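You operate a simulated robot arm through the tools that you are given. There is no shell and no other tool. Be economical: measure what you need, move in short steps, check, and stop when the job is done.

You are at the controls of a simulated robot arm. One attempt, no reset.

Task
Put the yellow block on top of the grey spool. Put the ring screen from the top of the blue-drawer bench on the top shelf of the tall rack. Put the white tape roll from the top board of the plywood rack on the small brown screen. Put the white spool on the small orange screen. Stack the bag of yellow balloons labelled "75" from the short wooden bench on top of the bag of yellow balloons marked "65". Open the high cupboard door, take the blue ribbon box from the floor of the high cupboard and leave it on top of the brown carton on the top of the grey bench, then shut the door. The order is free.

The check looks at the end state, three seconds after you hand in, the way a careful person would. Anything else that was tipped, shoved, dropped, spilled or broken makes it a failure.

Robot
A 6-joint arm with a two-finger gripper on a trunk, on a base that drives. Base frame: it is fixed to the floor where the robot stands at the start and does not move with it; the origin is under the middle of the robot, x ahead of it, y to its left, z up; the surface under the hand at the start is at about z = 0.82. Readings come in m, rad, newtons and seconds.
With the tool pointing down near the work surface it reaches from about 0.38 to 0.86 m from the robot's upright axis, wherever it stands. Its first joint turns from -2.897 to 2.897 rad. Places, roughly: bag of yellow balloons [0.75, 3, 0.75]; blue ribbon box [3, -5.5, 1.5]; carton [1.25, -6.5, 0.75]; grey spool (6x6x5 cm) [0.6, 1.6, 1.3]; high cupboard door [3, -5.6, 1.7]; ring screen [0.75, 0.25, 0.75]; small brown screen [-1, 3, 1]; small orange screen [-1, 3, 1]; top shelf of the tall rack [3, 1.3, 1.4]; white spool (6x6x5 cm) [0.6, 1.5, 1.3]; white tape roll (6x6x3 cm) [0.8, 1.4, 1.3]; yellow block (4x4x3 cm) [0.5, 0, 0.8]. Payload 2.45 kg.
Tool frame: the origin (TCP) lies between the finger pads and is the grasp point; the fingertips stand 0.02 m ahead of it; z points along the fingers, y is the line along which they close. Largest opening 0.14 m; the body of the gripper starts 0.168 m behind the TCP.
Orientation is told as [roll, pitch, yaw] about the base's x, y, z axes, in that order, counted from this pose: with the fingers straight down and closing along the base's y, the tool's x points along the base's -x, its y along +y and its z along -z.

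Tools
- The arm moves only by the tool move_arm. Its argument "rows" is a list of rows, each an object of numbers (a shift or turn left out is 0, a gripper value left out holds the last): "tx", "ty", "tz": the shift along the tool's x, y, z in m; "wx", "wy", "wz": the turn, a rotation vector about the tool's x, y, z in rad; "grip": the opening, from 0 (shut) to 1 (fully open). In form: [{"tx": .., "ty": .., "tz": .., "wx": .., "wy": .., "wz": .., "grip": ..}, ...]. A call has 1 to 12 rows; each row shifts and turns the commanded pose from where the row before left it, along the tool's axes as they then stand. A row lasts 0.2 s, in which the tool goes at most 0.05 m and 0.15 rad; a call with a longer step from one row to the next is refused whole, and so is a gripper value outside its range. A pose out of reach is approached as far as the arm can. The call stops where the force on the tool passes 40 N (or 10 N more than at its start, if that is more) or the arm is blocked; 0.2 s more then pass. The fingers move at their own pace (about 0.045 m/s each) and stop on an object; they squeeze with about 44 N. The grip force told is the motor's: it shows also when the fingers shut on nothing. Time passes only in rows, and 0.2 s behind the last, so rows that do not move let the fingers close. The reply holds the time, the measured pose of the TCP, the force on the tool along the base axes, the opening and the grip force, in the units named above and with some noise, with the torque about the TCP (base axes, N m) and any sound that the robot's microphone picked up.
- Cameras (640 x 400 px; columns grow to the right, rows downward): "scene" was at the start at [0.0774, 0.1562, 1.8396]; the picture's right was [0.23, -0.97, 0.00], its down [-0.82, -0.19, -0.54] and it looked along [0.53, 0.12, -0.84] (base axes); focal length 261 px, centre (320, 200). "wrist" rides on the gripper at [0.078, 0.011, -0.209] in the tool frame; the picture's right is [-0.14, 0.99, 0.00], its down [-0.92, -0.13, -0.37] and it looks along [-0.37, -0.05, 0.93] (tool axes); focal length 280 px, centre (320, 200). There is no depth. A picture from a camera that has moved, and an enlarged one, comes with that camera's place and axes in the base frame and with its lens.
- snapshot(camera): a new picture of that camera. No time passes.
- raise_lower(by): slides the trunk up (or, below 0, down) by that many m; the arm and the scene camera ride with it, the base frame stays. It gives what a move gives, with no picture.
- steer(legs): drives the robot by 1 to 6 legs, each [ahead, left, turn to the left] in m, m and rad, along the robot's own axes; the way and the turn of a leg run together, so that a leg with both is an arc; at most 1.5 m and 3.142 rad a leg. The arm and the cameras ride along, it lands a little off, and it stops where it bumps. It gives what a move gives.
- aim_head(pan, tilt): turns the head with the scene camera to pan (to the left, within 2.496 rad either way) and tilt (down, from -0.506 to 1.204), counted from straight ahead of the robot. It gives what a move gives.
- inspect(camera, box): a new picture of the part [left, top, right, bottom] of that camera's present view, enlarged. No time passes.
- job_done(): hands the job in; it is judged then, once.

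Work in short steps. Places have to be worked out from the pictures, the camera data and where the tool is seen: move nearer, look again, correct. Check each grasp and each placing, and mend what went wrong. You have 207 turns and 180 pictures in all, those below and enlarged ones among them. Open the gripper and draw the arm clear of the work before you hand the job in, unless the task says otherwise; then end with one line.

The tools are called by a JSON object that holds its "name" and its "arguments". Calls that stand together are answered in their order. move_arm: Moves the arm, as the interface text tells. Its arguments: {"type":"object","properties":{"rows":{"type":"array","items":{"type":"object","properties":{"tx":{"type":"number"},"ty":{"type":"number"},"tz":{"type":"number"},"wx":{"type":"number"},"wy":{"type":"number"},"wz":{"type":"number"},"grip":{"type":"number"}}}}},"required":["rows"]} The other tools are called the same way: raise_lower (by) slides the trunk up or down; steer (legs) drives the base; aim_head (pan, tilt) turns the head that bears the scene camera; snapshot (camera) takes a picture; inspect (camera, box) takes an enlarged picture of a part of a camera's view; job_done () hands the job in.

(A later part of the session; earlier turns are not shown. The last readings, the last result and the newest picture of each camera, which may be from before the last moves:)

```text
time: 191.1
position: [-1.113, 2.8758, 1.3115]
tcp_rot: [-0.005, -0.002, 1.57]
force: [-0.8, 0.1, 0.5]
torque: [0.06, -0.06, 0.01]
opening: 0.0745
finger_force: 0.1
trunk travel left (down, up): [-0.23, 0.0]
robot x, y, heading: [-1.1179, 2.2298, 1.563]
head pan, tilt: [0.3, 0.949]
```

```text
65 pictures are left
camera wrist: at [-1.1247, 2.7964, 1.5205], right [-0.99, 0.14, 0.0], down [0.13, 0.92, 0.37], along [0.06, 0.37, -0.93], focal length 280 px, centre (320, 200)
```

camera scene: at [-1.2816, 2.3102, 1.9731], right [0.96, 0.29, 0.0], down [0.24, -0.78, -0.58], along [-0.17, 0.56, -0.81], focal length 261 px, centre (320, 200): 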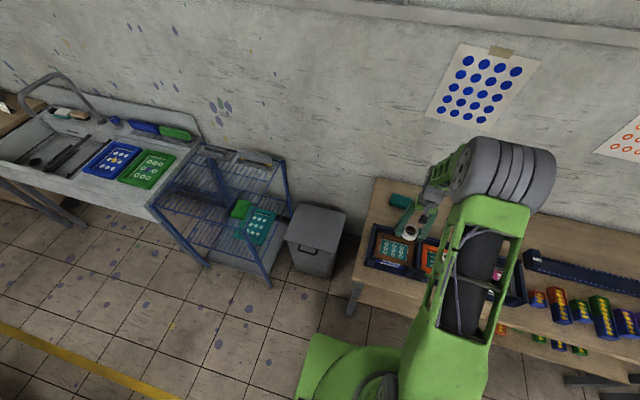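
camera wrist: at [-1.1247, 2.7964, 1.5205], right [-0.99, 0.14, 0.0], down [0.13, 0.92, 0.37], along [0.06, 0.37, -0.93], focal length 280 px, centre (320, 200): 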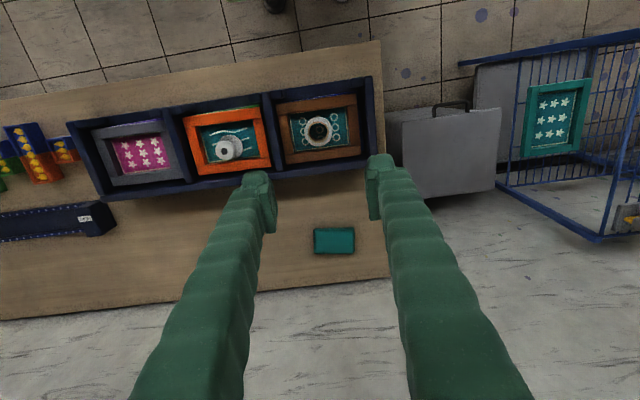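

The roll lies on the brown screen, spool on the orange one. Now drive back to the first bench for the ring screen.

{"name": "move_arm", "arguments": {"rows": [{"tz": -0.045}, {"tz": -0.045}, {"tz": -0.045}, {"tx": 0.045}]}}

{"name": "steer", "arguments": {"legs": [[-0.14, 0, 0], [0, -0.82, 0], [0, 0, -1.565], [0, -1.0, 0], [0, -0.95, 0]]}}

{"name": "aim_head", "arguments": {"pan": 0.3, "tilt": 0.9}}

{"name": "snapshot", "arguments": {"camera": "scene"}}

```text
time: 192.1
position: [-1.1137, 2.8297, 1.4466]
tcp_rot: [-0.006, -0.004, 1.568]
force: [-0.4, -0.1, -0.4]
torque: [0.14, 0.02, -0.02]
opening: 0.0742
finger_force: 0.0
trunk travel left (down, up): [-0.23, 0.0]
robot x, y, heading: [-1.1206, 2.231, 1.564]
head pan, tilt: [0.3, 0.949]
```

```text
time: 221.4
position: [0.3798, 0.1594, 1.4443]
tcp_rot: [-0.005, 0.0, 0.041]
force: [0.2, 0.3, -0.3]
torque: [-0.01, 0.0, 0.01]
opening: 0.0742
finger_force: 0.1
trunk travel left (down, up): [-0.23, 0.0]
robot x, y, heading: [-0.2211, 0.1394, 0.042]
head pan, tilt: [0.3, 0.949]
```

```text
time: 222.0
position: [0.3799, 0.1601, 1.4451]
tcp_rot: [-0.007, 0.0, 0.04]
force: [0.7, 0.5, 0.4]
torque: [0.03, -0.02, -0.04]
opening: 0.0741
finger_force: 0.1
trunk travel left (down, up): [-0.23, 0.0]
robot x, y, heading: [-0.2235, 0.1394, 0.041]
head pan, tilt: [0.3, 0.901]
```

```text
64 pictures are left
camera scene: at [-0.148, 0.3066, 1.9767], right [0.33, -0.94, 0.0], down [-0.74, -0.26, -0.62], along [0.59, 0.21, -0.78], focal length 261 px, centre (320, 200)
```

scene: 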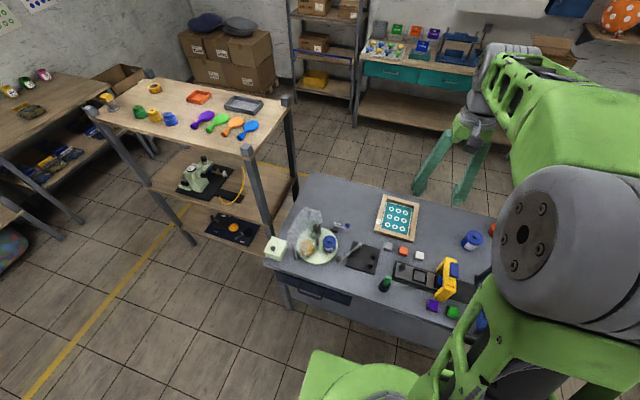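

Square up, drive ahead, and lower the trunk; then view the ring screen with the wrist camera.

{"name": "steer", "arguments": {"legs": [[0, 0, -0.041], [0.2, 0, 0]]}}

{"name": "raise_lower", "arguments": {"by": -0.13}}

{"name": "move_arm", "arguments": {"rows": [{"tz": 0.045}, {"tz": 0.045}, {"tz": 0.045}, {"tz": 0.045}, {"tz": 0.045}]}}

{"name": "snapshot", "arguments": {"camera": "wrist"}}

```text
time: 224.0
position: [0.5884, 0.1385, 1.4454]
tcp_rot: [-0.005, -0.002, 0.007]
force: [0.1, 1.3, -0.6]
torque: [-0.01, 0.07, 0.0]
opening: 0.0741
finger_force: 0.0
trunk travel left (down, up): [-0.23, 0.0]
robot x, y, heading: [-0.016, 0.143, 0.003]
head pan, tilt: [0.3, 0.901]
```

```text
time: 225.6
position: [0.5879, 0.1405, 1.3151]
tcp_rot: [-0.006, -0.003, 0.008]
force: [-0.4, -0.2, 0.5]
torque: [-0.01, -0.04, 0.02]
opening: 0.0743
finger_force: 0.2
trunk travel left (down, up): [-0.1, 0.13]
robot x, y, heading: [-0.0141, 0.1429, 0.005]
head pan, tilt: [0.3, 0.901]
```

```text
time: 226.8
position: [0.5884, 0.138, 1.0879]
tcp_rot: [-0.006, -0.001, 0.007]
force: [0.3, -0.2, -0.8]
torque: [-0.01, 0.02, 0.0]
opening: 0.0742
finger_force: 0.1
trunk travel left (down, up): [-0.1, 0.13]
robot x, y, heading: [-0.0177, 0.1394, 0.006]
head pan, tilt: [0.3, 0.901]
```

```text
63 pictures are left
camera wrist: at [0.5103, 0.1493, 1.297], right [0.13, 0.99, 0.0], down [0.92, -0.12, 0.37], along [0.37, -0.05, -0.93], focal length 280 px, centre (320, 200)
```

wrist: 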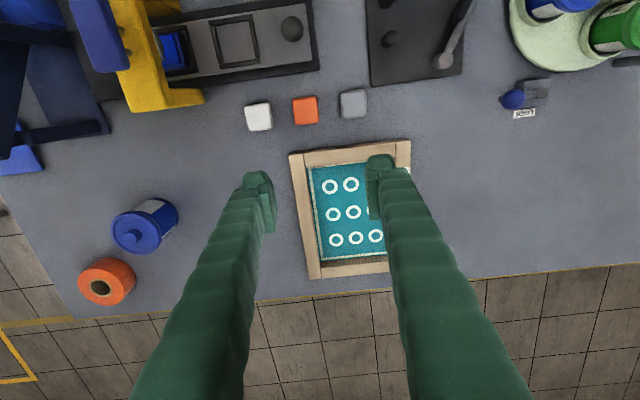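

The y-min rail runs along x at y≈0.095, centre x≈0.729. Move over it and lower to 0.92.

{"name": "move_arm", "arguments": {"rows": [{"tx": -0.045, "ty": -0.012, "grip": 0.45}, {"tx": -0.045, "ty": -0.015}, {"tx": -0.045, "ty": -0.015}, {"tx": -0.005, "tz": 0.04}, {"tz": 0.045}, {"tz": 0.045}, {"tz": 0.035}]}}

{"name": "snapshot", "arguments": {"camera": "wrist"}}

{"name": "inspect", "arguments": {"camera": "scene", "box": [330, 160, 450, 260]}}

```text
time: 228.4
position: [0.7282, 0.0952, 0.93]
tcp_rot: [-0.004, -0.001, 0.008]
force: [0.8, -0.3, -0.6]
torque: [0.0, 0.03, 0.01]
opening: 0.063
finger_force: 0.0
trunk travel left (down, up): [-0.1, 0.13]
robot x, y, heading: [-0.018, 0.1428, 0.004]
head pan, tilt: [0.3, 0.901]
```

```text
62 pictures are left
camera wrist: at [0.6493, 0.1048, 1.1384], right [0.13, 0.99, 0.0], down [0.92, -0.12, 0.37], along [0.37, -0.05, -0.93], focal length 280 px, centre (320, 200)
```

wrist: 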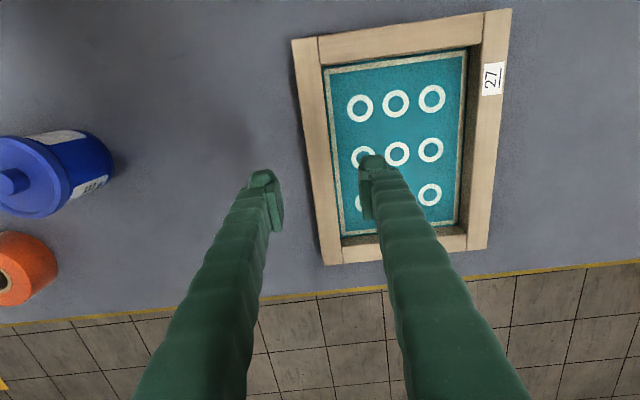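

```text
4.00 times, centred on (390, 210) of scene
camera zoom: at [0.0646, 0.3043, 1.8467], right [0.3, -0.95, 0.0], down [-0.75, -0.24, -0.62], along [0.59, 0.19, -0.78], focal length 1043 px, centre (40, 160)
```

zoom: 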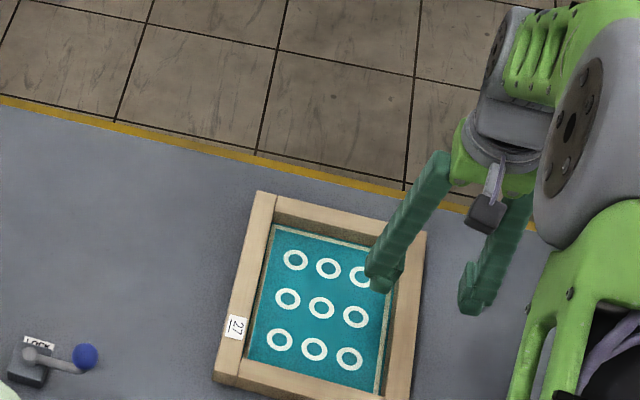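

Aligned. Descend to 0.875 then small steps, watching for mesh contact.

{"name": "move_arm", "arguments": {"rows": [{"tz": 0.03}, {"tz": 0.025}, {"tz": 0.008}, {}]}}

{"name": "inspect", "arguments": {"camera": "wrist", "box": [220, 60, 440, 260]}}

```text
time: 229.4
position: [0.7324, 0.0961, 0.8655]
tcp_rot: [-0.005, -0.002, 0.007]
force: [0.3, 0.3, -0.3]
torque: [0.02, -0.01, 0.02]
opening: 0.0629
finger_force: 0.1
trunk travel left (down, up): [-0.1, 0.13]
robot x, y, heading: [-0.0149, 0.143, 0.006]
head pan, tilt: [0.3, 0.901]
```

```text
2.00 times, centred on (330, 160) of wrist
camera zoom: at [0.6518, 0.1061, 1.0731], right [0.13, 0.99, 0.0], down [0.92, -0.12, 0.37], along [0.37, -0.05, -0.93], focal length 561 px, centre (300, 280)
```

zoom: 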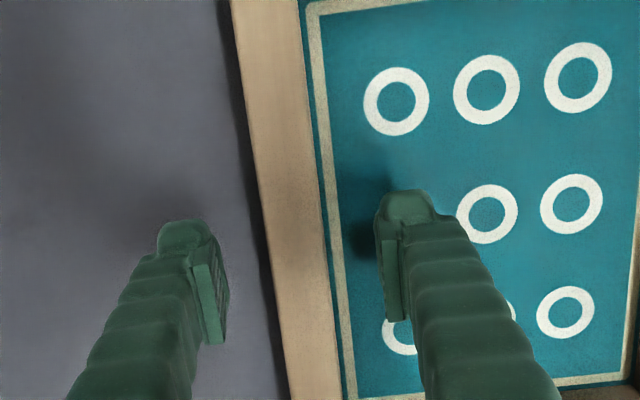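

{"name": "move_arm", "arguments": {"rows": [{"tz": 0.005}, {"tz": 0.005}, {}]}}

```text
time: 230.2
position: [0.7296, 0.0955, 0.8531]
tcp_rot: [-0.006, -0.003, 0.01]
force: [-0.2, 0.4, 0.2]
torque: [0.01, 0.0, 0.0]
opening: 0.0629
finger_force: 0.1
trunk travel left (down, up): [-0.1, 0.13]
robot x, y, heading: [-0.0197, 0.1451, 0.007]
head pan, tilt: [0.3, 0.901]
```

No contact yet (tips 0.833). Another 4 mm, then close.

{"name": "move_arm", "arguments": {"rows": [{"tz": 0.004}, {}, {"grip": 0.1}, {"grip": 0.1}, {"grip": 0.1}, {"grip": 0.1}, {"grip": 0.1}]}}

{"name": "inspect", "arguments": {"camera": "wrist", "box": [220, 60, 440, 260]}}

```text
time: 231.8
position: [0.7283, 0.0957, 0.8496]
tcp_rot: [-0.006, -0.002, 0.008]
force: [0.1, 0.0, -0.5]
torque: [-0.19, 0.01, -0.04]
opening: 0.0239
finger_force: 44.2
trunk travel left (down, up): [-0.1, 0.13]
robot x, y, heading: [-0.017, 0.1435, 0.004]
head pan, tilt: [0.3, 0.901]
```

```text
2.00 times, centred on (330, 160) of wrist
camera zoom: at [0.65, 0.1059, 1.0578], right [0.13, 0.99, 0.0], down [0.92, -0.12, 0.37], along [0.37, -0.05, -0.93], focal length 561 px, centre (300, 280)
```

zoom: 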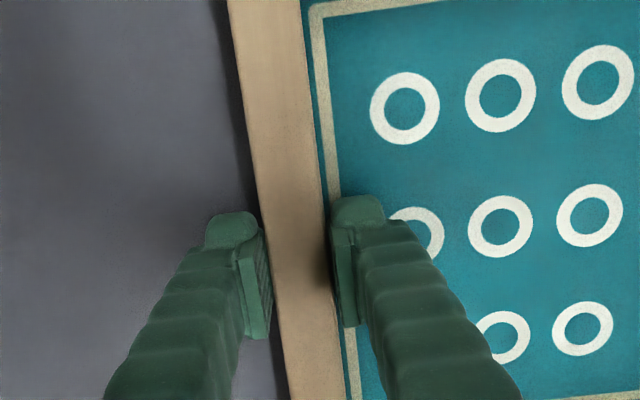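

Rail gripped (24 mm, 44 N). Lift gently and check tilt.

{"name": "move_arm", "arguments": {"rows": [{"tz": -0.01}, {"tz": -0.02}, {"tz": -0.03}, {"tz": -0.04}, {}]}}

{"name": "snapshot", "arguments": {"camera": "scene"}}

{"name": "snapshot", "arguments": {"camera": "wrist"}}

```text
time: 233.0
position: [0.7283, 0.098, 0.9465]
tcp_rot: [-0.004, -0.002, 0.007]
force: [1.2, -0.4, -3.0]
torque: [-0.2, 0.02, 0.01]
opening: 0.0236
finger_force: 44.0
trunk travel left (down, up): [-0.1, 0.13]
robot x, y, heading: [-0.0177, 0.1432, 0.003]
head pan, tilt: [0.3, 0.901]
```

```text
58 pictures are left
camera scene: at [0.0646, 0.3043, 1.8466], right [0.3, -0.95, 0.0], down [-0.75, -0.24, -0.62], along [0.59, 0.19, -0.78], focal length 261 px, centre (320, 200)
```

scene: 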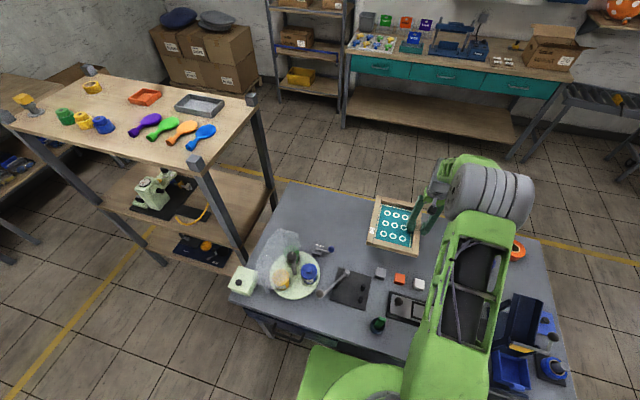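

```text
57 pictures are left
camera wrist: at [0.6498, 0.1073, 1.1547], right [0.13, 0.99, 0.0], down [0.92, -0.12, 0.37], along [0.37, -0.05, -0.93], focal length 280 px, centre (320, 200)
```

wrist: 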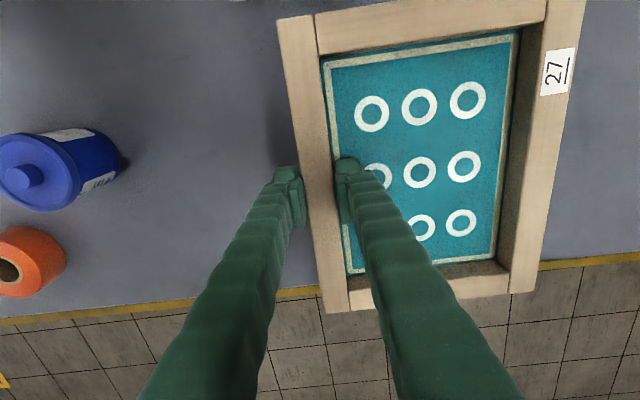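

Held level (~0.3 kg). Raise, retract, lift trunk, and route around the north end of the plywood rack.

{"name": "move_arm", "arguments": {"rows": [{"tz": -0.045}, {"tz": -0.045}, {"tz": -0.045}, {"tz": -0.045}, {"tz": -0.045}, {"tz": -0.045}, {"tz": -0.045}, {"tz": -0.045}, {"tx": 0.04}, {"tx": 0.04}, {"tx": 0.04}, {"tx": 0.03}]}}

{"name": "raise_lower", "arguments": {"by": 0.13}}

{"name": "steer", "arguments": {"legs": [[-0.26, 0, 0], [0, 1.05, 0], [0, 1.05, 0]]}}

{"name": "aim_head", "arguments": {"pan": 0.0, "tilt": 0.6}}

{"name": "snapshot", "arguments": {"camera": "scene"}}

```text
time: 235.6
position: [0.5765, 0.0987, 1.3086]
tcp_rot: [-0.005, -0.001, 0.006]
force: [-0.5, 0.7, -1.8]
torque: [-0.21, -0.01, -0.02]
opening: 0.0236
finger_force: 43.5
trunk travel left (down, up): [-0.1, 0.13]
robot x, y, heading: [-0.0195, 0.1406, 0.005]
head pan, tilt: [0.3, 0.901]
```

```text
time: 237.2
position: [0.5782, 0.0989, 1.4379]
tcp_rot: [-0.005, 0.0, 0.009]
force: [0.1, -0.2, -2.7]
torque: [-0.21, 0.01, 0.0]
opening: 0.0238
finger_force: 44.1
trunk travel left (down, up): [-0.23, 0.0]
robot x, y, heading: [-0.0153, 0.1415, 0.005]
head pan, tilt: [0.3, 0.901]
```

```text
time: 257.6
position: [0.3245, 2.2232, 1.4392]
tcp_rot: [-0.004, 0.0, -0.012]
force: [-0.1, -1.6, -2.9]
torque: [-0.22, -0.01, -0.01]
opening: 0.0242
finger_force: 44.6
trunk travel left (down, up): [-0.23, 0.0]
robot x, y, heading: [-0.268, 2.2778, -0.013]
head pan, tilt: [0.3, 0.901]
```

```text
time: 258.4
position: [0.3244, 2.2236, 1.4374]
tcp_rot: [-0.005, -0.001, -0.012]
force: [0.5, -0.9, -2.4]
torque: [-0.2, 0.02, 0.01]
opening: 0.024
finger_force: 44.1
trunk travel left (down, up): [-0.23, 0.0]
robot x, y, heading: [-0.2713, 2.2768, -0.019]
head pan, tilt: [0.0, 0.6]
```

```text
56 pictures are left
camera scene: at [-0.1696, 2.4156, 2.0014], right [-0.01, -1.0, 0.0], down [-0.57, 0.01, -0.82], along [0.82, -0.01, -0.57], focal length 261 px, centre (320, 200)
```

scene: 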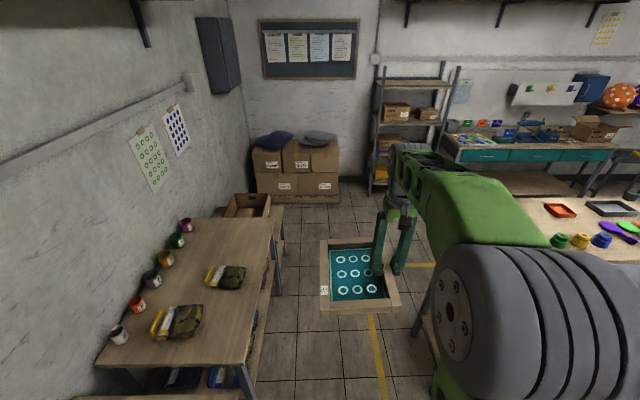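

The rack's top shelf spans y≈1.05–1.75, front x≈2.75, empty. Drive ahead then strafe right to face it.

{"name": "steer", "arguments": {"legs": [[0, 0, 0.016], [1.2, 0, 0], [0.65, 0, 0], [0, -0.85, 0]]}}

{"name": "snapshot", "arguments": {"camera": "scene"}}

```text
time: 275.7
position: [2.1855, 1.36, 1.4385]
tcp_rot: [-0.004, -0.001, -0.013]
force: [-0.7, -0.9, -2.6]
torque: [-0.16, 0.0, -0.02]
opening: 0.0241
finger_force: 44.2
trunk travel left (down, up): [-0.23, 0.0]
robot x, y, heading: [1.5899, 1.414, -0.012]
head pan, tilt: [0.0, 0.6]
```

```text
55 pictures are left
camera scene: at [1.692, 1.5537, 2.0015], right [-0.02, -1.0, 0.0], down [-0.56, 0.01, -0.83], along [0.82, -0.01, -0.57], focal length 261 px, centre (320, 200)
```

scene: 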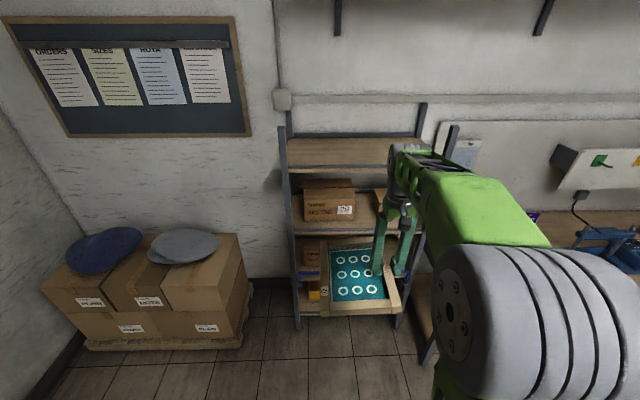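

Shelf surface ~x 2.82–3.23, y 1.05–1.69, z≈1.4. Raise the screen to ~1.54, shift right a little and drive in partway, then look.

{"name": "move_arm", "arguments": {"rows": [{"tz": -0.04}, {"tz": -0.04}, {"tz": -0.03}]}}

{"name": "steer", "arguments": {"legs": [[0, -0.06, 0.012], [0.45, 0, 0]]}}

{"name": "snapshot", "arguments": {"camera": "scene"}}

{"name": "snapshot", "arguments": {"camera": "wrist"}}

```text
time: 276.5
position: [2.1837, 1.359, 1.5502]
tcp_rot: [-0.006, -0.001, -0.015]
force: [1.0, 0.0, -2.5]
torque: [-0.23, -0.02, -0.01]
opening: 0.0241
finger_force: 44.9
trunk travel left (down, up): [-0.23, 0.0]
robot x, y, heading: [1.5937, 1.4142, -0.015]
head pan, tilt: [0.0, 0.6]
```

```text
time: 280.0
position: [2.6204, 1.2993, 1.5489]
tcp_rot: [-0.006, -0.003, -0.004]
force: [0.2, -0.1, -2.0]
torque: [-0.22, 0.02, -0.01]
opening: 0.0239
finger_force: 43.9
trunk travel left (down, up): [-0.23, 0.0]
robot x, y, heading: [2.0299, 1.3514, -0.003]
head pan, tilt: [0.0, 0.6]
```

```text
54 pictures are left
camera scene: at [2.1261, 1.4905, 2.0014], right [-0.01, -1.0, 0.0], down [-0.57, 0.0, -0.82], along [0.82, 0.0, -0.57], focal length 261 px, centre (320, 200)
```

scene: 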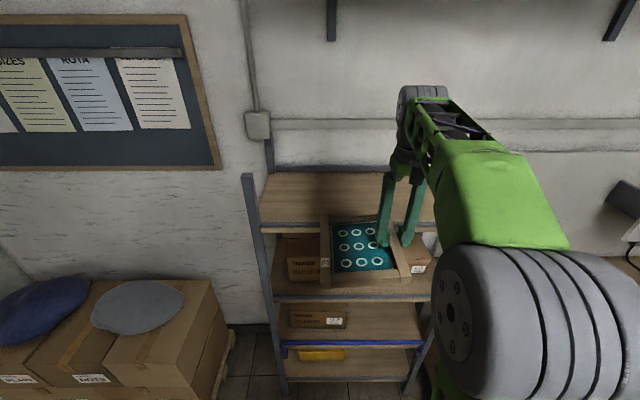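

```text
53 pictures are left
camera wrist: at [2.5411, 1.3113, 1.7571], right [0.14, 0.99, 0.0], down [0.92, -0.13, 0.37], along [0.37, -0.06, -0.93], focal length 280 px, centre (320, 200)
```

wrist: 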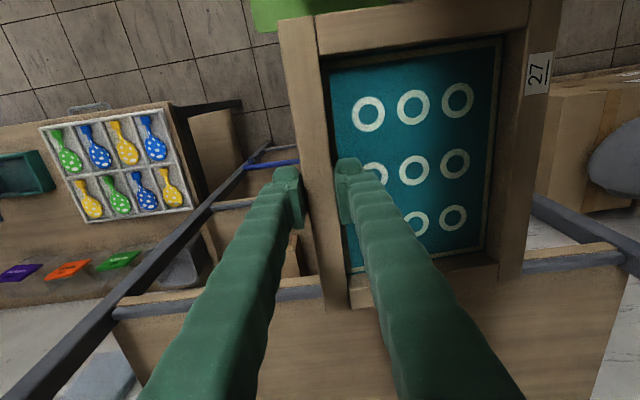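

Shelf edge triangulates to x≈2.84, z≈1.37–1.40. Drive 0.36 m further with the screen above the shelf.

{"name": "steer", "arguments": {"legs": [[0.36, 0, 0]]}}

{"name": "move_arm", "arguments": {"rows": [{"tx": -0.03}, {"tx": -0.02, "tz": 0.03}, {"tz": 0.03}]}}

{"name": "snapshot", "arguments": {"camera": "scene"}}

{"name": "snapshot", "arguments": {"camera": "wrist"}}

```text
time: 282.3
position: [2.9748, 1.2957, 1.548]
tcp_rot: [-0.007, 0.0, -0.009]
force: [1.1, -0.4, -2.8]
torque: [-0.2, 0.06, -0.01]
opening: 0.024
finger_force: 43.9
trunk travel left (down, up): [-0.23, 0.0]
robot x, y, heading: [2.3796, 1.3479, -0.011]
head pan, tilt: [0.0, 0.6]
```

```text
time: 283.1
position: [3.0257, 1.2949, 1.4896]
tcp_rot: [-0.004, -0.002, -0.008]
force: [0.4, -0.6, -2.9]
torque: [-0.22, -0.02, -0.01]
opening: 0.0238
finger_force: 44.0
trunk travel left (down, up): [-0.23, 0.0]
robot x, y, heading: [2.3806, 1.3494, -0.018]
head pan, tilt: [0.0, 0.6]
```

```text
52 pictures are left
camera scene: at [2.4814, 1.4872, 2.0015], right [-0.01, -1.0, 0.0], down [-0.57, 0.01, -0.82], along [0.82, -0.01, -0.57], focal length 261 px, centre (320, 200)
```

scene: 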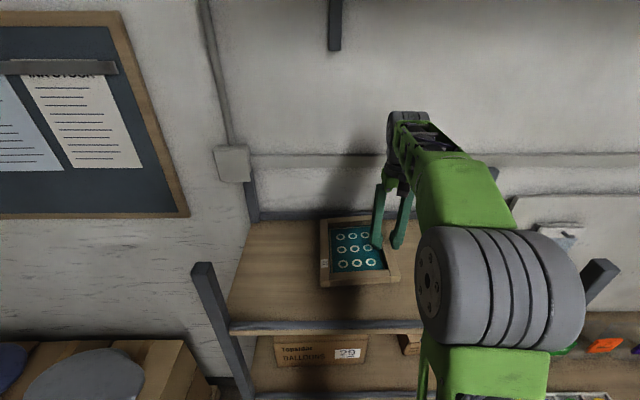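

```text
51 pictures are left
camera wrist: at [2.9464, 1.3063, 1.6975], right [0.15, 0.99, 0.0], down [0.92, -0.13, 0.37], along [0.37, -0.06, -0.93], focal length 280 px, centre (320, 200)
```

wrist: 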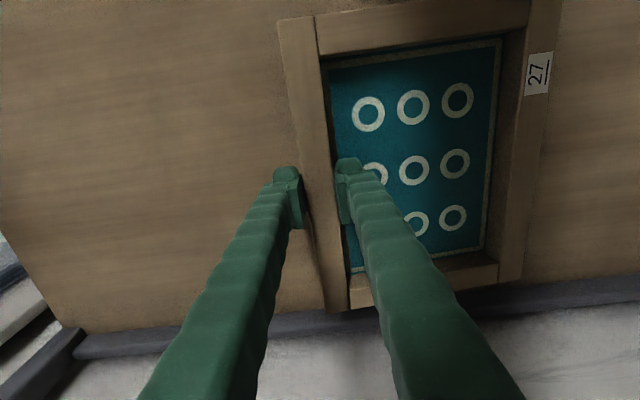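

Screen sits centrally over the shelf. Lower it to near contact, then slow.

{"name": "move_arm", "arguments": {"rows": [{"tz": 0.03}, {"tz": 0.015}, {"tz": 0.008}, {}]}}

{"name": "move_arm", "arguments": {"rows": [{"tz": 0.007}, {"tz": 0.006}, {}]}}

```text
time: 283.8
position: [3.0267, 1.2936, 1.448]
tcp_rot: [-0.007, -0.021, -0.011]
force: [-0.3, -0.4, 15.6]
torque: [0.02, 1.35, 0.03]
opening: 0.0238
finger_force: 43.8
trunk travel left (down, up): [-0.23, 0.0]
robot x, y, heading: [2.3832, 1.3457, -0.01]
head pan, tilt: [0.0, 0.6]
stopped in row 3: the force on the tool passed its limit at 46 N (the readings are from after the stop); the commanded pose is now the measured one
```

```text
time: 284.2
position: [3.029, 1.2946, 1.4481]
tcp_rot: [-0.008, -0.034, -0.008]
force: [-0.3, 0.3, 14.7]
torque: [0.0, 1.37, 0.09]
opening: 0.0239
finger_force: 44.0
trunk travel left (down, up): [-0.23, 0.0]
robot x, y, heading: [2.3775, 1.3467, -0.015]
head pan, tilt: [0.0, 0.6]
stopped in row 2: the force on the tool passed its limit at 46 N (the readings are from after the stop); the commanded pose is now the measured one
```

Contact, with a torque suggesting one end touches first. Look.

{"name": "snapshot", "arguments": {"camera": "wrist"}}

{"name": "inspect", "arguments": {"camera": "scene", "box": [190, 190, 430, 340]}}

```text
50 pictures are left
camera wrist: at [2.9445, 1.306, 1.6533], right [0.15, 0.99, 0.0], down [0.91, -0.13, 0.4], along [0.39, -0.06, -0.92], focal length 280 px, centre (320, 200)
```

wrist: 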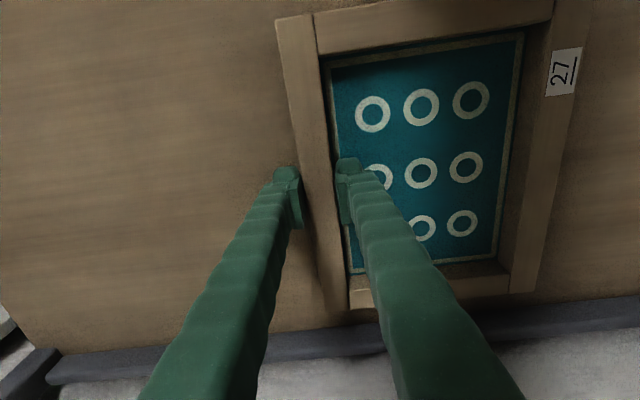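

```text
2.67 times, centred on (310, 265) of scene
camera zoom: at [2.4804, 1.4872, 2.0014], right [-0.01, -1.0, 0.0], down [-0.56, 0.01, -0.83], along [0.83, -0.01, -0.56], focal length 695 px, centre (347, 27)
```

zoom: 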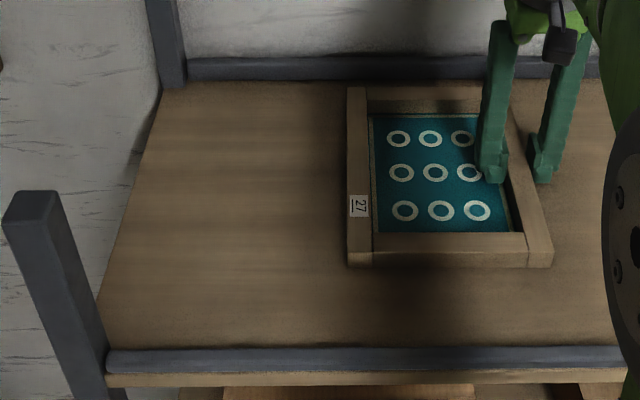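

The near edge is resting; the far end is at most a few mm high. Lift 1 mm to unload and release.

{"name": "move_arm", "arguments": {"rows": [{"tz": -0.002}, {"grip": 0.2}, {"grip": 0.28}, {"grip": 0.36}, {}, {"tz": -0.02}, {"tz": -0.03}, {"tz": -0.04}, {"tz": -0.04}]}}

{"name": "inspect", "arguments": {"camera": "scene", "box": [190, 190, 430, 340]}}

```text
time: 286.2
position: [3.0276, 1.2943, 1.5787]
tcp_rot: [-0.004, -0.03, -0.008]
force: [-1.1, -0.5, -0.2]
torque: [-0.01, 0.0, 0.01]
opening: 0.0503
finger_force: 0.1
trunk travel left (down, up): [-0.23, 0.0]
robot x, y, heading: [2.3829, 1.3454, -0.015]
head pan, tilt: [0.0, 0.6]
```

```text
2.67 times, centred on (310, 265) of scene
camera zoom: at [2.481, 1.4871, 2.0015], right [-0.01, -1.0, 0.0], down [-0.56, 0.01, -0.83], along [0.83, -0.01, -0.56], focal length 695 px, centre (347, 27)
```

zoom: 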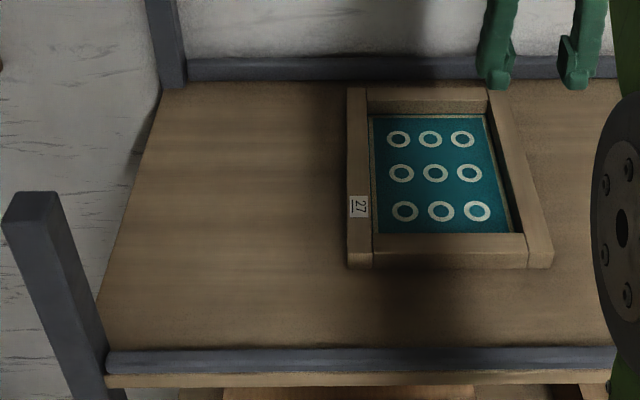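

Ring screen lies flat on the top shelf. Now back out, turn to face -y and head south toward the cupboard.

{"name": "move_arm", "arguments": {"rows": [{"wy": 0.03, "tx": 0.03, "tz": -0.02}, {"tx": 0.04}, {"tx": 0.04}, {"tx": 0.04, "grip": 0.5}]}}

{"name": "steer", "arguments": {"legs": [[-0.75, 0, 0.012], [0, 0, -1.571], [1.4, 0, 0]]}}

{"name": "aim_head", "arguments": {"pan": 0.0, "tilt": 0.4}}

{"name": "snapshot", "arguments": {"camera": "scene"}}

```text
time: 287.2
position: [2.8717, 1.2956, 1.5965]
tcp_rot: [-0.007, -0.002, -0.008]
force: [-0.8, 0.2, 0.3]
torque: [0.0, -0.1, 0.01]
opening: 0.0699
finger_force: 0.0
trunk travel left (down, up): [-0.23, 0.0]
robot x, y, heading: [2.3855, 1.3501, -0.007]
head pan, tilt: [0.0, 0.6]
```

```text
time: 301.8
position: [1.5704, -0.5562, 1.5946]
tcp_rot: [-0.007, 0.0, -1.586]
force: [0.2, -0.3, 0.3]
torque: [0.04, 0.0, -0.01]
opening: 0.0699
finger_force: 0.0
trunk travel left (down, up): [-0.23, 0.0]
robot x, y, heading: [1.6276, -0.0631, -1.589]
head pan, tilt: [0.0, 0.6]
```

```text
time: 302.5
position: [1.5725, -0.5559, 1.5952]
tcp_rot: [-0.007, -0.001, -1.586]
force: [0.7, 0.0, 0.0]
torque: [-0.03, 0.02, 0.01]
opening: 0.0702
finger_force: 0.1
trunk travel left (down, up): [-0.23, 0.0]
robot x, y, heading: [1.6218, -0.0656, -1.59]
head pan, tilt: [0.0, 0.4]
```

```text
47 pictures are left
camera scene: at [1.7635, -0.1681, 2.0197], right [-1.0, 0.02, 0.0], down [0.01, 0.39, -0.92], along [-0.02, -0.92, -0.39], focal length 261 px, centre (320, 200)
```

scene: 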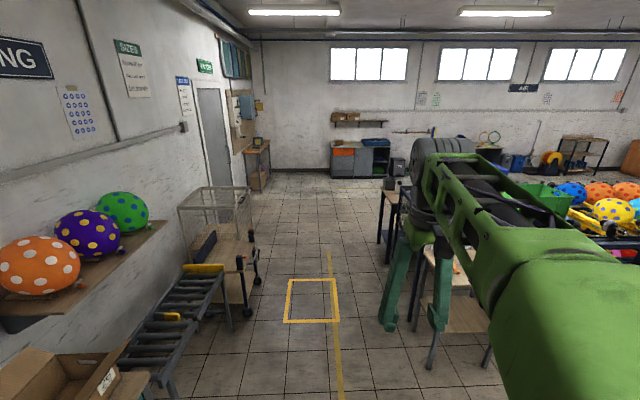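

The corridor at x≈1.6 is clear; the blue cupboard hangs on the left wall far ahead. Drive on.

{"name": "steer", "arguments": {"legs": [[0, 0, 0.019], [1.5, 0, 0], [1.5, 0, 0], [0.9, 0, 0]]}}

{"name": "aim_head", "arguments": {"pan": 0.45, "tilt": 0.3}}

{"name": "snapshot", "arguments": {"camera": "scene"}}

```text
time: 321.9
position: [1.5999, -4.5266, 1.5946]
tcp_rot: [-0.008, 0.0, -1.58]
force: [-0.2, 0.7, 0.4]
torque: [0.05, 0.0, 0.0]
opening: 0.07
finger_force: 0.0
trunk travel left (down, up): [-0.23, 0.0]
robot x, y, heading: [1.6499, -4.0343, -1.58]
head pan, tilt: [0.0, 0.4]
```

```text
time: 322.8
position: [1.6009, -4.5275, 1.5951]
tcp_rot: [-0.007, -0.001, -1.58]
force: [0.3, 0.2, -0.7]
torque: [0.01, -0.02, 0.0]
opening: 0.0701
finger_force: 0.1
trunk travel left (down, up): [-0.23, 0.0]
robot x, y, heading: [1.6533, -4.0331, -1.578]
head pan, tilt: [0.45, 0.3]
```

```text
46 pictures are left
camera scene: at [1.8299, -4.1299, 2.0289], right [-0.9, -0.43, 0.0], down [-0.13, 0.27, -0.96], along [0.41, -0.86, -0.3], focal length 261 px, centre (320, 200)
```

scene: 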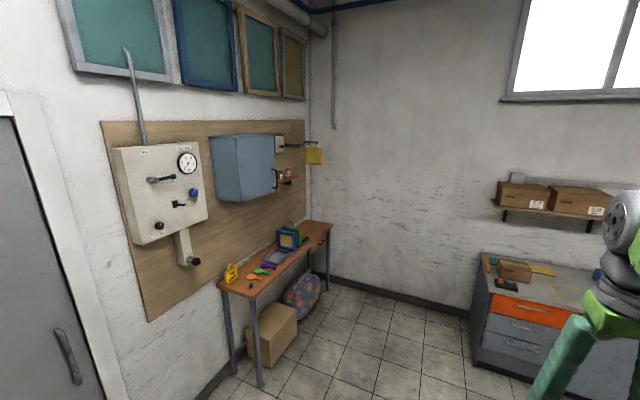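

The blue wall cupboard and the grey bench with the carton are visible. Zoom on both.

{"name": "inspect", "arguments": {"camera": "scene", "box": [190, 110, 350, 220]}}

{"name": "inspect", "arguments": {"camera": "scene", "box": [460, 230, 620, 340]}}

```text
3.64 times, centred on (270, 165) of scene
camera zoom: at [1.8299, -4.1299, 2.0289], right [-0.9, -0.43, 0.0], down [-0.13, 0.27, -0.96], along [0.41, -0.86, -0.3], focal length 948 px, centre (502, 327)
```

zoom: 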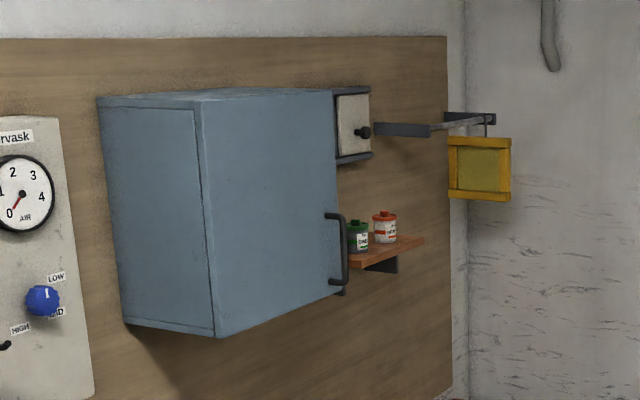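

```text
3.64 times, centred on (540, 285) of scene
camera zoom: at [1.8299, -4.1299, 2.0289], right [-0.9, -0.43, 0.0], down [-0.13, 0.27, -0.96], along [0.41, -0.86, -0.3], focal length 948 px, centre (-480, -109)
```

zoom: 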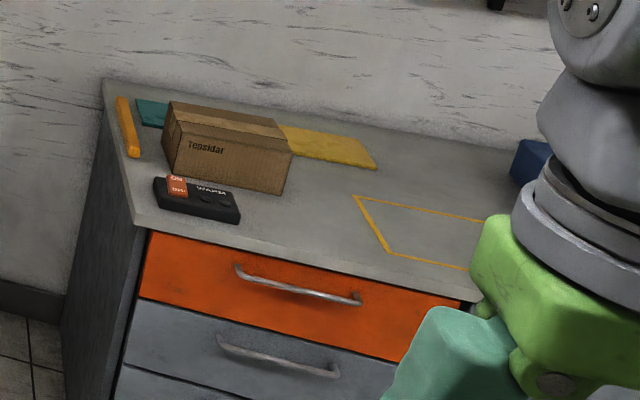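

The door (face at x≈3.01) is hinged at y≈-5.41, with a vertical bar handle at ≈(2.965,-5.75,1.52–1.65). I turn to face +x, go to (2.1,-5.55), and point the tool horizontally.

{"name": "steer", "arguments": {"legs": [[0, 0, 1.578], [0, -1.5, 0]]}}

{"name": "move_arm", "arguments": {"rows": [{"tx": -0.04}, {"tx": -0.04}, {"tx": -0.04}, {"tx": -0.04}]}}

{"name": "move_arm", "arguments": {"rows": [{"wy": -0.143}, {"wy": -0.143}, {"wy": -0.143}, {"wy": -0.143}, {"wy": -0.143}, {"wy": -0.143}, {"wy": -0.143}, {"wy": -0.143}, {"wy": -0.143}, {"wy": -0.143}, {"wy": -0.14}]}}

{"name": "aim_head", "arguments": {"pan": 0.0, "tilt": 0.4}}

{"name": "snapshot", "arguments": {"camera": "scene"}}

{"name": "snapshot", "arguments": {"camera": "wrist"}}

```text
time: 340.3
position: [2.1344, -5.6214, 1.5954]
tcp_rot: [-0.007, 0.0, -0.007]
force: [0.1, 0.0, 0.5]
torque: [0.05, -0.02, 0.0]
opening: 0.0699
finger_force: 0.0
trunk travel left (down, up): [-0.23, 0.0]
robot x, y, heading: [1.6406, -5.5716, -0.006]
head pan, tilt: [0.45, 0.3]
```

```text
time: 341.3
position: [2.2946, -5.622, 1.5926]
tcp_rot: [-0.005, 0.004, -0.006]
force: [0.7, 0.3, 0.1]
torque: [-0.03, 0.11, -0.02]
opening: 0.0698
finger_force: 0.1
trunk travel left (down, up): [-0.23, 0.0]
robot x, y, heading: [1.6423, -5.573, -0.002]
head pan, tilt: [0.45, 0.3]
```

```text
time: 343.7
position: [2.2934, -5.5864, 1.5835]
tcp_rot: [-0.588, -1.426, 0.7]
force: [1.7, -5.3, 2.8]
torque: [0.15, 0.4, 0.89]
opening: 0.0702
finger_force: 0.1
out of reach, approached as far as the arm can: row 9
trunk travel left (down, up): [-0.23, 0.0]
robot x, y, heading: [1.6422, -5.5711, -0.004]
head pan, tilt: [0.45, 0.3]
```

```text
time: 344.6
position: [2.2911, -5.5826, 1.5828]
tcp_rot: [-0.586, -1.423, 0.704]
force: [1.1, 0.6, 0.2]
torque: [0.05, 0.0, 0.02]
opening: 0.0699
finger_force: 0.0
trunk travel left (down, up): [-0.23, 0.0]
robot x, y, heading: [1.638, -5.5703, -0.01]
head pan, tilt: [0.0, 0.4]
```

```text
43 pictures are left
camera scene: at [1.7449, -5.4323, 2.0197], right [-0.01, -1.0, 0.0], down [-0.39, 0.0, -0.92], along [0.92, -0.01, -0.39], focal length 261 px, centre (320, 200)
```

scene: 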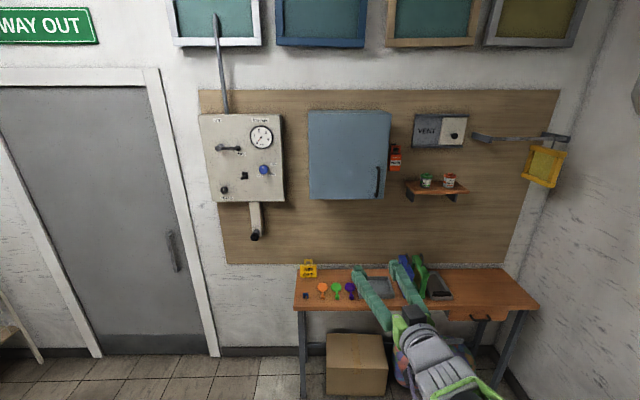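

```text
42 pictures are left
camera wrist: at [2.0754, -5.6054, 1.5305], right [-0.11, 0.99, 0.05], down [-0.24, -0.08, 0.97], along [0.96, 0.09, 0.25], focal length 280 px, centre (320, 200)
```

wrist: 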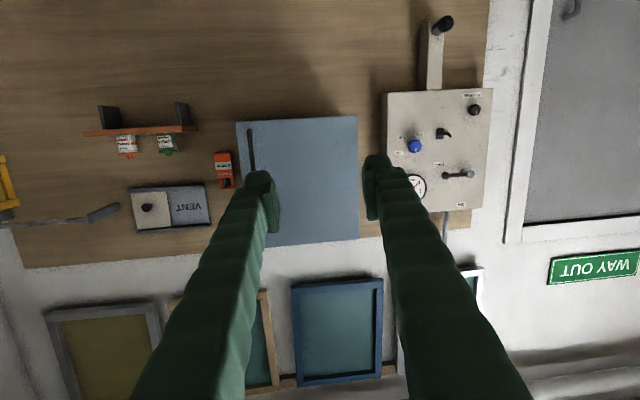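

Orientation isn't complete because the arm ran out of reach. I extend a bit and apply the corrective rotation.

{"name": "move_arm", "arguments": {"rows": [{"tz": 0.04}, {"tz": 0.04}, {"wx": 0.058, "wy": -0.063, "wz": 0.044}, {"wx": 0.058, "wy": -0.063, "wz": 0.044}, {}]}}

{"name": "snapshot", "arguments": {"camera": "wrist"}}

```text
time: 345.8
position: [2.3695, -5.6373, 1.5831]
tcp_rot: [0.912, -1.506, -0.913]
force: [-0.4, -0.4, -0.2]
torque: [0.01, -0.01, 0.02]
opening: 0.0701
finger_force: 0.1
out of reach, approached as far as the arm can: row 3, 4
trunk travel left (down, up): [-0.23, 0.0]
robot x, y, heading: [1.6419, -5.5715, -0.005]
head pan, tilt: [0.0, 0.4]
```

```text
41 pictures are left
camera wrist: at [2.1576, -5.6239, 1.5144], right [0.01, 0.98, 0.19], down [-0.33, -0.17, 0.93], along [0.94, -0.07, 0.33], focal length 280 px, centre (320, 200)
```

wrist: 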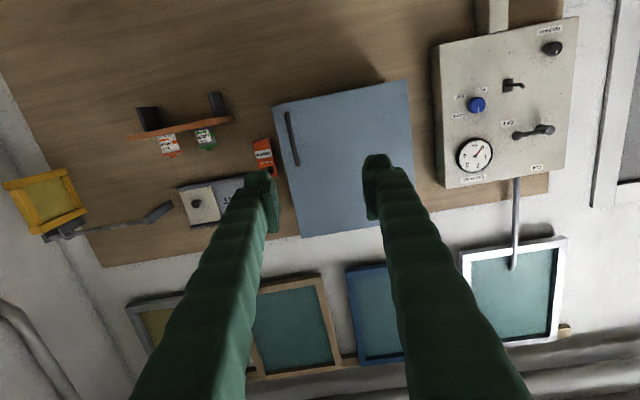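

Tool now points horizontally along +x (within 3°). Strafe right 0.095 and drive ahead 0.47 to near the handle, then look.

{"name": "steer", "arguments": {"legs": [[0, -0.09, 0.005], [0.47, 0, 0]]}}

{"name": "snapshot", "arguments": {"camera": "wrist"}}

{"name": "inspect", "arguments": {"camera": "scene", "box": [200, 80, 520, 280]}}

```text
time: 349.6
position: [2.8271, -5.7187, 1.5848]
tcp_rot: [0.898, -1.506, -0.886]
force: [0.0, 0.5, 0.0]
torque: [0.02, -0.02, -0.02]
opening: 0.0701
finger_force: 0.0
trunk travel left (down, up): [-0.23, 0.0]
robot x, y, heading: [2.097, -5.66, 0.004]
head pan, tilt: [0.0, 0.4]
```

```text
40 pictures are left
camera wrist: at [2.615, -5.7081, 1.5142], right [-0.01, 0.98, 0.19], down [-0.33, -0.18, 0.93], along [0.94, -0.06, 0.32], focal length 280 px, centre (320, 200)
```

wrist: 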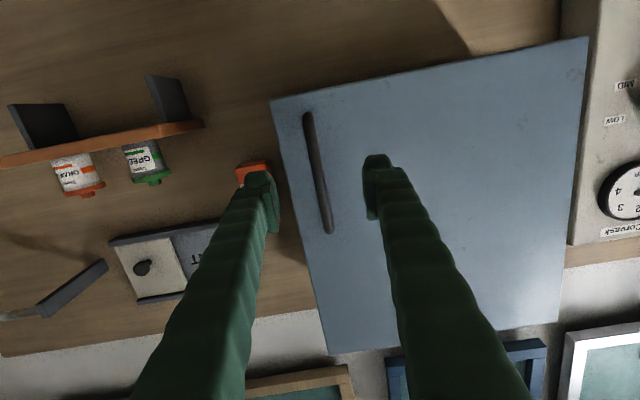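

```text
2.00 times, centred on (360, 180) of scene
camera zoom: at [2.2003, -5.5221, 2.0196], right [0.01, -1.0, 0.0], down [-0.39, 0.0, -0.92], along [0.92, 0.0, -0.39], focal length 521 px, centre (240, 240)
```

zoom: 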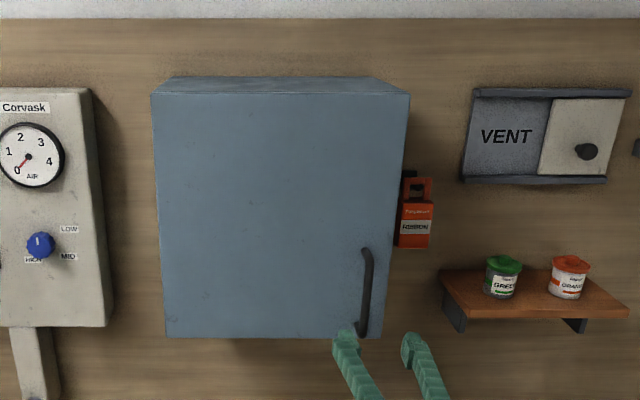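

The bar is between the fingers laterally (y≈-5.725). Drive 0.09 closer then creep ahead with the arm.

{"name": "steer", "arguments": {"legs": [[0.09, -0.004, 0]]}}

{"name": "move_arm", "arguments": {"rows": [{"tz": 0.012}, {"tz": 0.012}, {}]}}

{"name": "inspect", "arguments": {"camera": "wrist", "box": [220, 60, 440, 260]}}

{"name": "inspect", "arguments": {"camera": "scene", "box": [250, 150, 450, 275]}}

```text
time: 350.7
position: [2.9165, -5.7242, 1.5831]
tcp_rot: [0.889, -1.507, -0.88]
force: [0.3, -1.1, 0.2]
torque: [-0.02, -0.04, -0.03]
opening: 0.0699
finger_force: 0.0
trunk travel left (down, up): [-0.23, 0.0]
robot x, y, heading: [2.1853, -5.6684, 0.003]
head pan, tilt: [0.0, 0.4]
```

```text
time: 351.5
position: [2.9403, -5.7232, 1.5834]
tcp_rot: [0.89, -1.506, -0.87]
force: [0.1, -0.5, -0.4]
torque: [0.0, 0.01, 0.0]
opening: 0.07
finger_force: 0.1
trunk travel left (down, up): [-0.23, 0.0]
robot x, y, heading: [2.1893, -5.6667, 0.002]
head pan, tilt: [0.0, 0.4]
```

```text
2.00 times, centred on (330, 160) of wrist
camera zoom: at [2.7267, -5.7129, 1.5138], right [-0.01, 0.98, 0.19], down [-0.33, -0.18, 0.93], along [0.94, -0.05, 0.32], focal length 561 px, centre (300, 280)
```

zoom: 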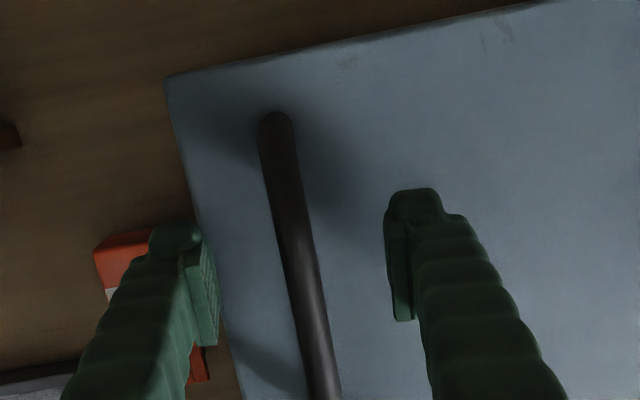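

```text
3.20 times, centred on (350, 212) of scene
camera zoom: at [2.2882, -5.5257, 2.0197], right [0.0, -1.0, 0.0], down [-0.39, 0.0, -0.92], along [0.92, 0.0, -0.39], focal length 834 px, centre (224, 160)
```

zoom: 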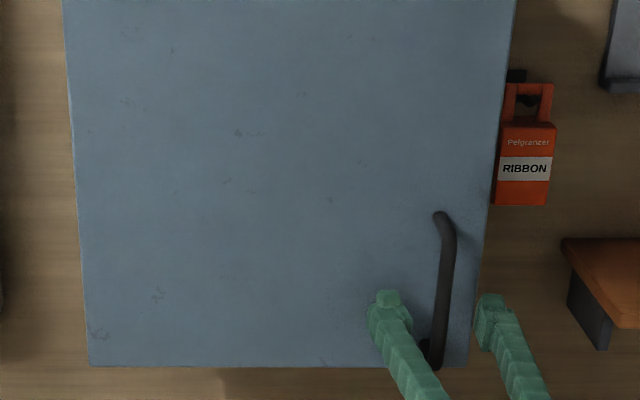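

The bar is between the fingers. Advance 2 cm and close.

{"name": "move_arm", "arguments": {"rows": [{"tz": 0.011}, {"tz": 0.011}, {}, {"grip": 0.0}, {"grip": 0.0}, {"grip": 0.0}, {"grip": 0.0}, {"grip": 0.0}]}}

{"name": "inspect", "arguments": {"camera": "wrist", "box": [220, 60, 440, 260]}}

```text
time: 353.3
position: [2.9571, -5.7214, 1.5851]
tcp_rot: [0.89, -1.511, -0.865]
force: [-20.8, 0.0, -0.3]
torque: [-1.22, -0.21, -0.15]
opening: 0.0088
finger_force: 34.7
trunk travel left (down, up): [-0.23, 0.0]
robot x, y, heading: [2.1841, -5.6636, 0.006]
head pan, tilt: [0.0, 0.4]
```

```text
2.00 times, centred on (330, 160) of wrist
camera zoom: at [2.7448, -5.7133, 1.5141], right [-0.02, 0.98, 0.18], down [-0.33, -0.18, 0.93], along [0.94, -0.05, 0.33], focal length 561 px, centre (300, 280)
```

zoom: 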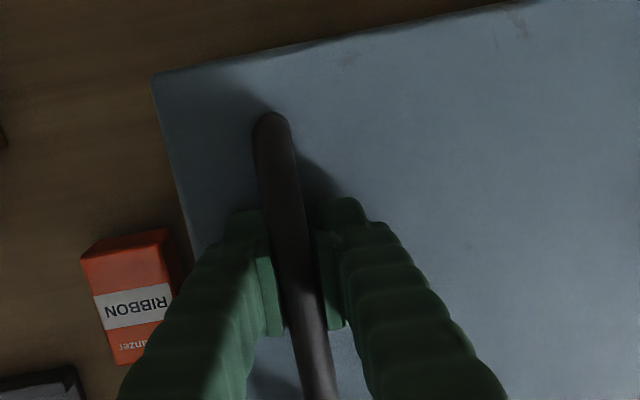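

Bar gripped (9 mm); fingertips touch the door face (x≈2.977). Ease off and pull along the arc around the hinge at y≈-5.39, rotating the tool with the door.

{"name": "move_arm", "arguments": {"rows": [{"tz": -0.003}, {"tz": -0.0266, "ty": 0.0027, "wx": 0.08}, {"tz": -0.0266, "ty": 0.0027, "wx": 0.08}, {"tz": -0.0266, "ty": 0.0027, "wx": 0.08}, {"tz": -0.0266, "ty": 0.0027, "wx": 0.08}]}}

{"name": "snapshot", "arguments": {"camera": "scene"}}

```text
time: 353.9
position: [2.9426, -5.7193, 1.5835]
tcp_rot: [0.687, -1.518, -0.66]
force: [4.7, 30.4, -5.2]
torque: [-1.43, 0.33, -0.32]
opening: 0.0083
finger_force: 35.5
out of reach, approached as far as the arm can: row 2
trunk travel left (down, up): [-0.23, 0.0]
robot x, y, heading: [2.1811, -5.6674, 0.013]
head pan, tilt: [0.0, 0.4]
stopped in row 2: the force on the tool passed its limit at 77 N (the readings are from after the stop); the commanded pose is now the measured one
```

```text
35 pictures are left
camera scene: at [2.2882, -5.5215, 2.0194], right [0.01, -1.0, 0.0], down [-0.39, -0.01, -0.92], along [0.92, 0.01, -0.39], focal length 261 px, centre (320, 200)
```

scene: 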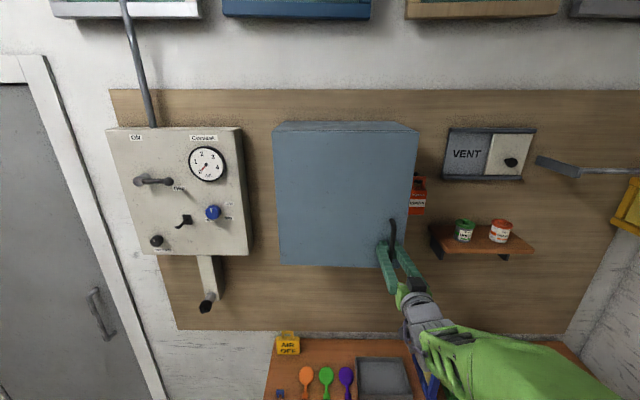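

The tool rotation is limited here. I check the current tool axes before pulling by translation only.

{"name": "inspect", "arguments": {"camera": "wrist", "box": [160, 40, 480, 260]}}

```text
1.82 times, centred on (320, 150) of wrist
camera zoom: at [2.7294, -5.7124, 1.5141], right [-0.02, 0.99, 0.17], down [-0.33, -0.17, 0.93], along [0.94, -0.04, 0.33], focal length 510 px, centre (320, 291)
```

zoom: 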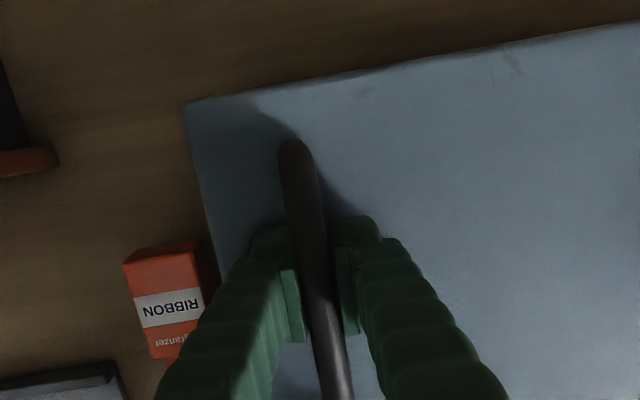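

Tool axes are fine (z→+x, y→+y). Regrip 9 mm further back for fingertip clearance, then pull along the arc by translation.

{"name": "move_arm", "arguments": {"rows": [{"grip": 0.15}, {"grip": 0.15}, {"tz": -0.009}, {"grip": 0.0}, {"grip": 0.0}, {"grip": 0.0}, {"tz": -0.016, "ty": 0.002}, {"tz": -0.017, "ty": 0.003}, {"tz": -0.016, "ty": 0.004}, {"tz": -0.016, "ty": 0.004}]}}

{"name": "inspect", "arguments": {"camera": "scene", "box": [250, 100, 450, 300]}}

```text
time: 355.4
position: [2.9305, -5.7163, 1.5853]
tcp_rot: [0.687, -1.523, -0.661]
force: [2.7, 18.3, -3.2]
torque: [-1.42, -0.2, -0.09]
opening: 0.0085
finger_force: 36.3
trunk travel left (down, up): [-0.23, 0.0]
robot x, y, heading: [2.1894, -5.664, 0.012]
head pan, tilt: [0.0, 0.4]
stopped in row 7: the force on the tool passed its limit at 42 N (the readings are from after the stop); the commanded pose is now the measured one
```

```text
2.00 times, centred on (350, 200) of scene
camera zoom: at [2.2882, -5.5205, 2.0194], right [0.01, -1.0, 0.0], down [-0.39, -0.01, -0.92], along [0.92, 0.01, -0.39], focal length 521 px, centre (260, 200)
```

zoom: 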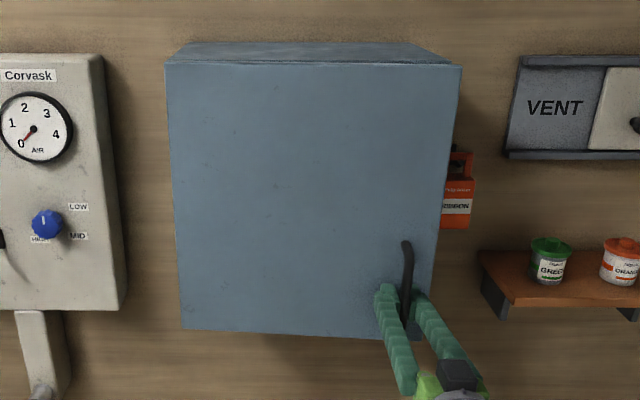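

The grip is twisted slightly relative to the vertical bar (torque about x). Correct the roll and read the forces.

{"name": "move_arm", "arguments": {"rows": [{"wz": -0.035}, {}]}}

```text
time: 356.0
position: [2.9306, -5.7172, 1.586]
tcp_rot: [-0.06, -1.535, 0.084]
force: [5.1, 29.0, -3.3]
torque: [0.38, -0.11, -0.44]
opening: 0.0079
finger_force: 35.7
trunk travel left (down, up): [-0.23, 0.0]
robot x, y, heading: [2.1875, -5.664, 0.01]
head pan, tilt: [0.0, 0.4]
```

{"name": "move_arm", "arguments": {"rows": [{"ty": 0.003, "wz": 0.007}, {}]}}

```text
time: 356.6
position: [2.929, -5.7171, 1.5862]
tcp_rot: [0.155, -1.536, -0.135]
force: [4.8, 19.9, -3.7]
torque: [-0.51, -0.01, -0.33]
opening: 0.0077
finger_force: 35.5
trunk travel left (down, up): [-0.23, 0.0]
robot x, y, heading: [2.1854, -5.6643, 0.01]
head pan, tilt: [0.0, 0.4]
```

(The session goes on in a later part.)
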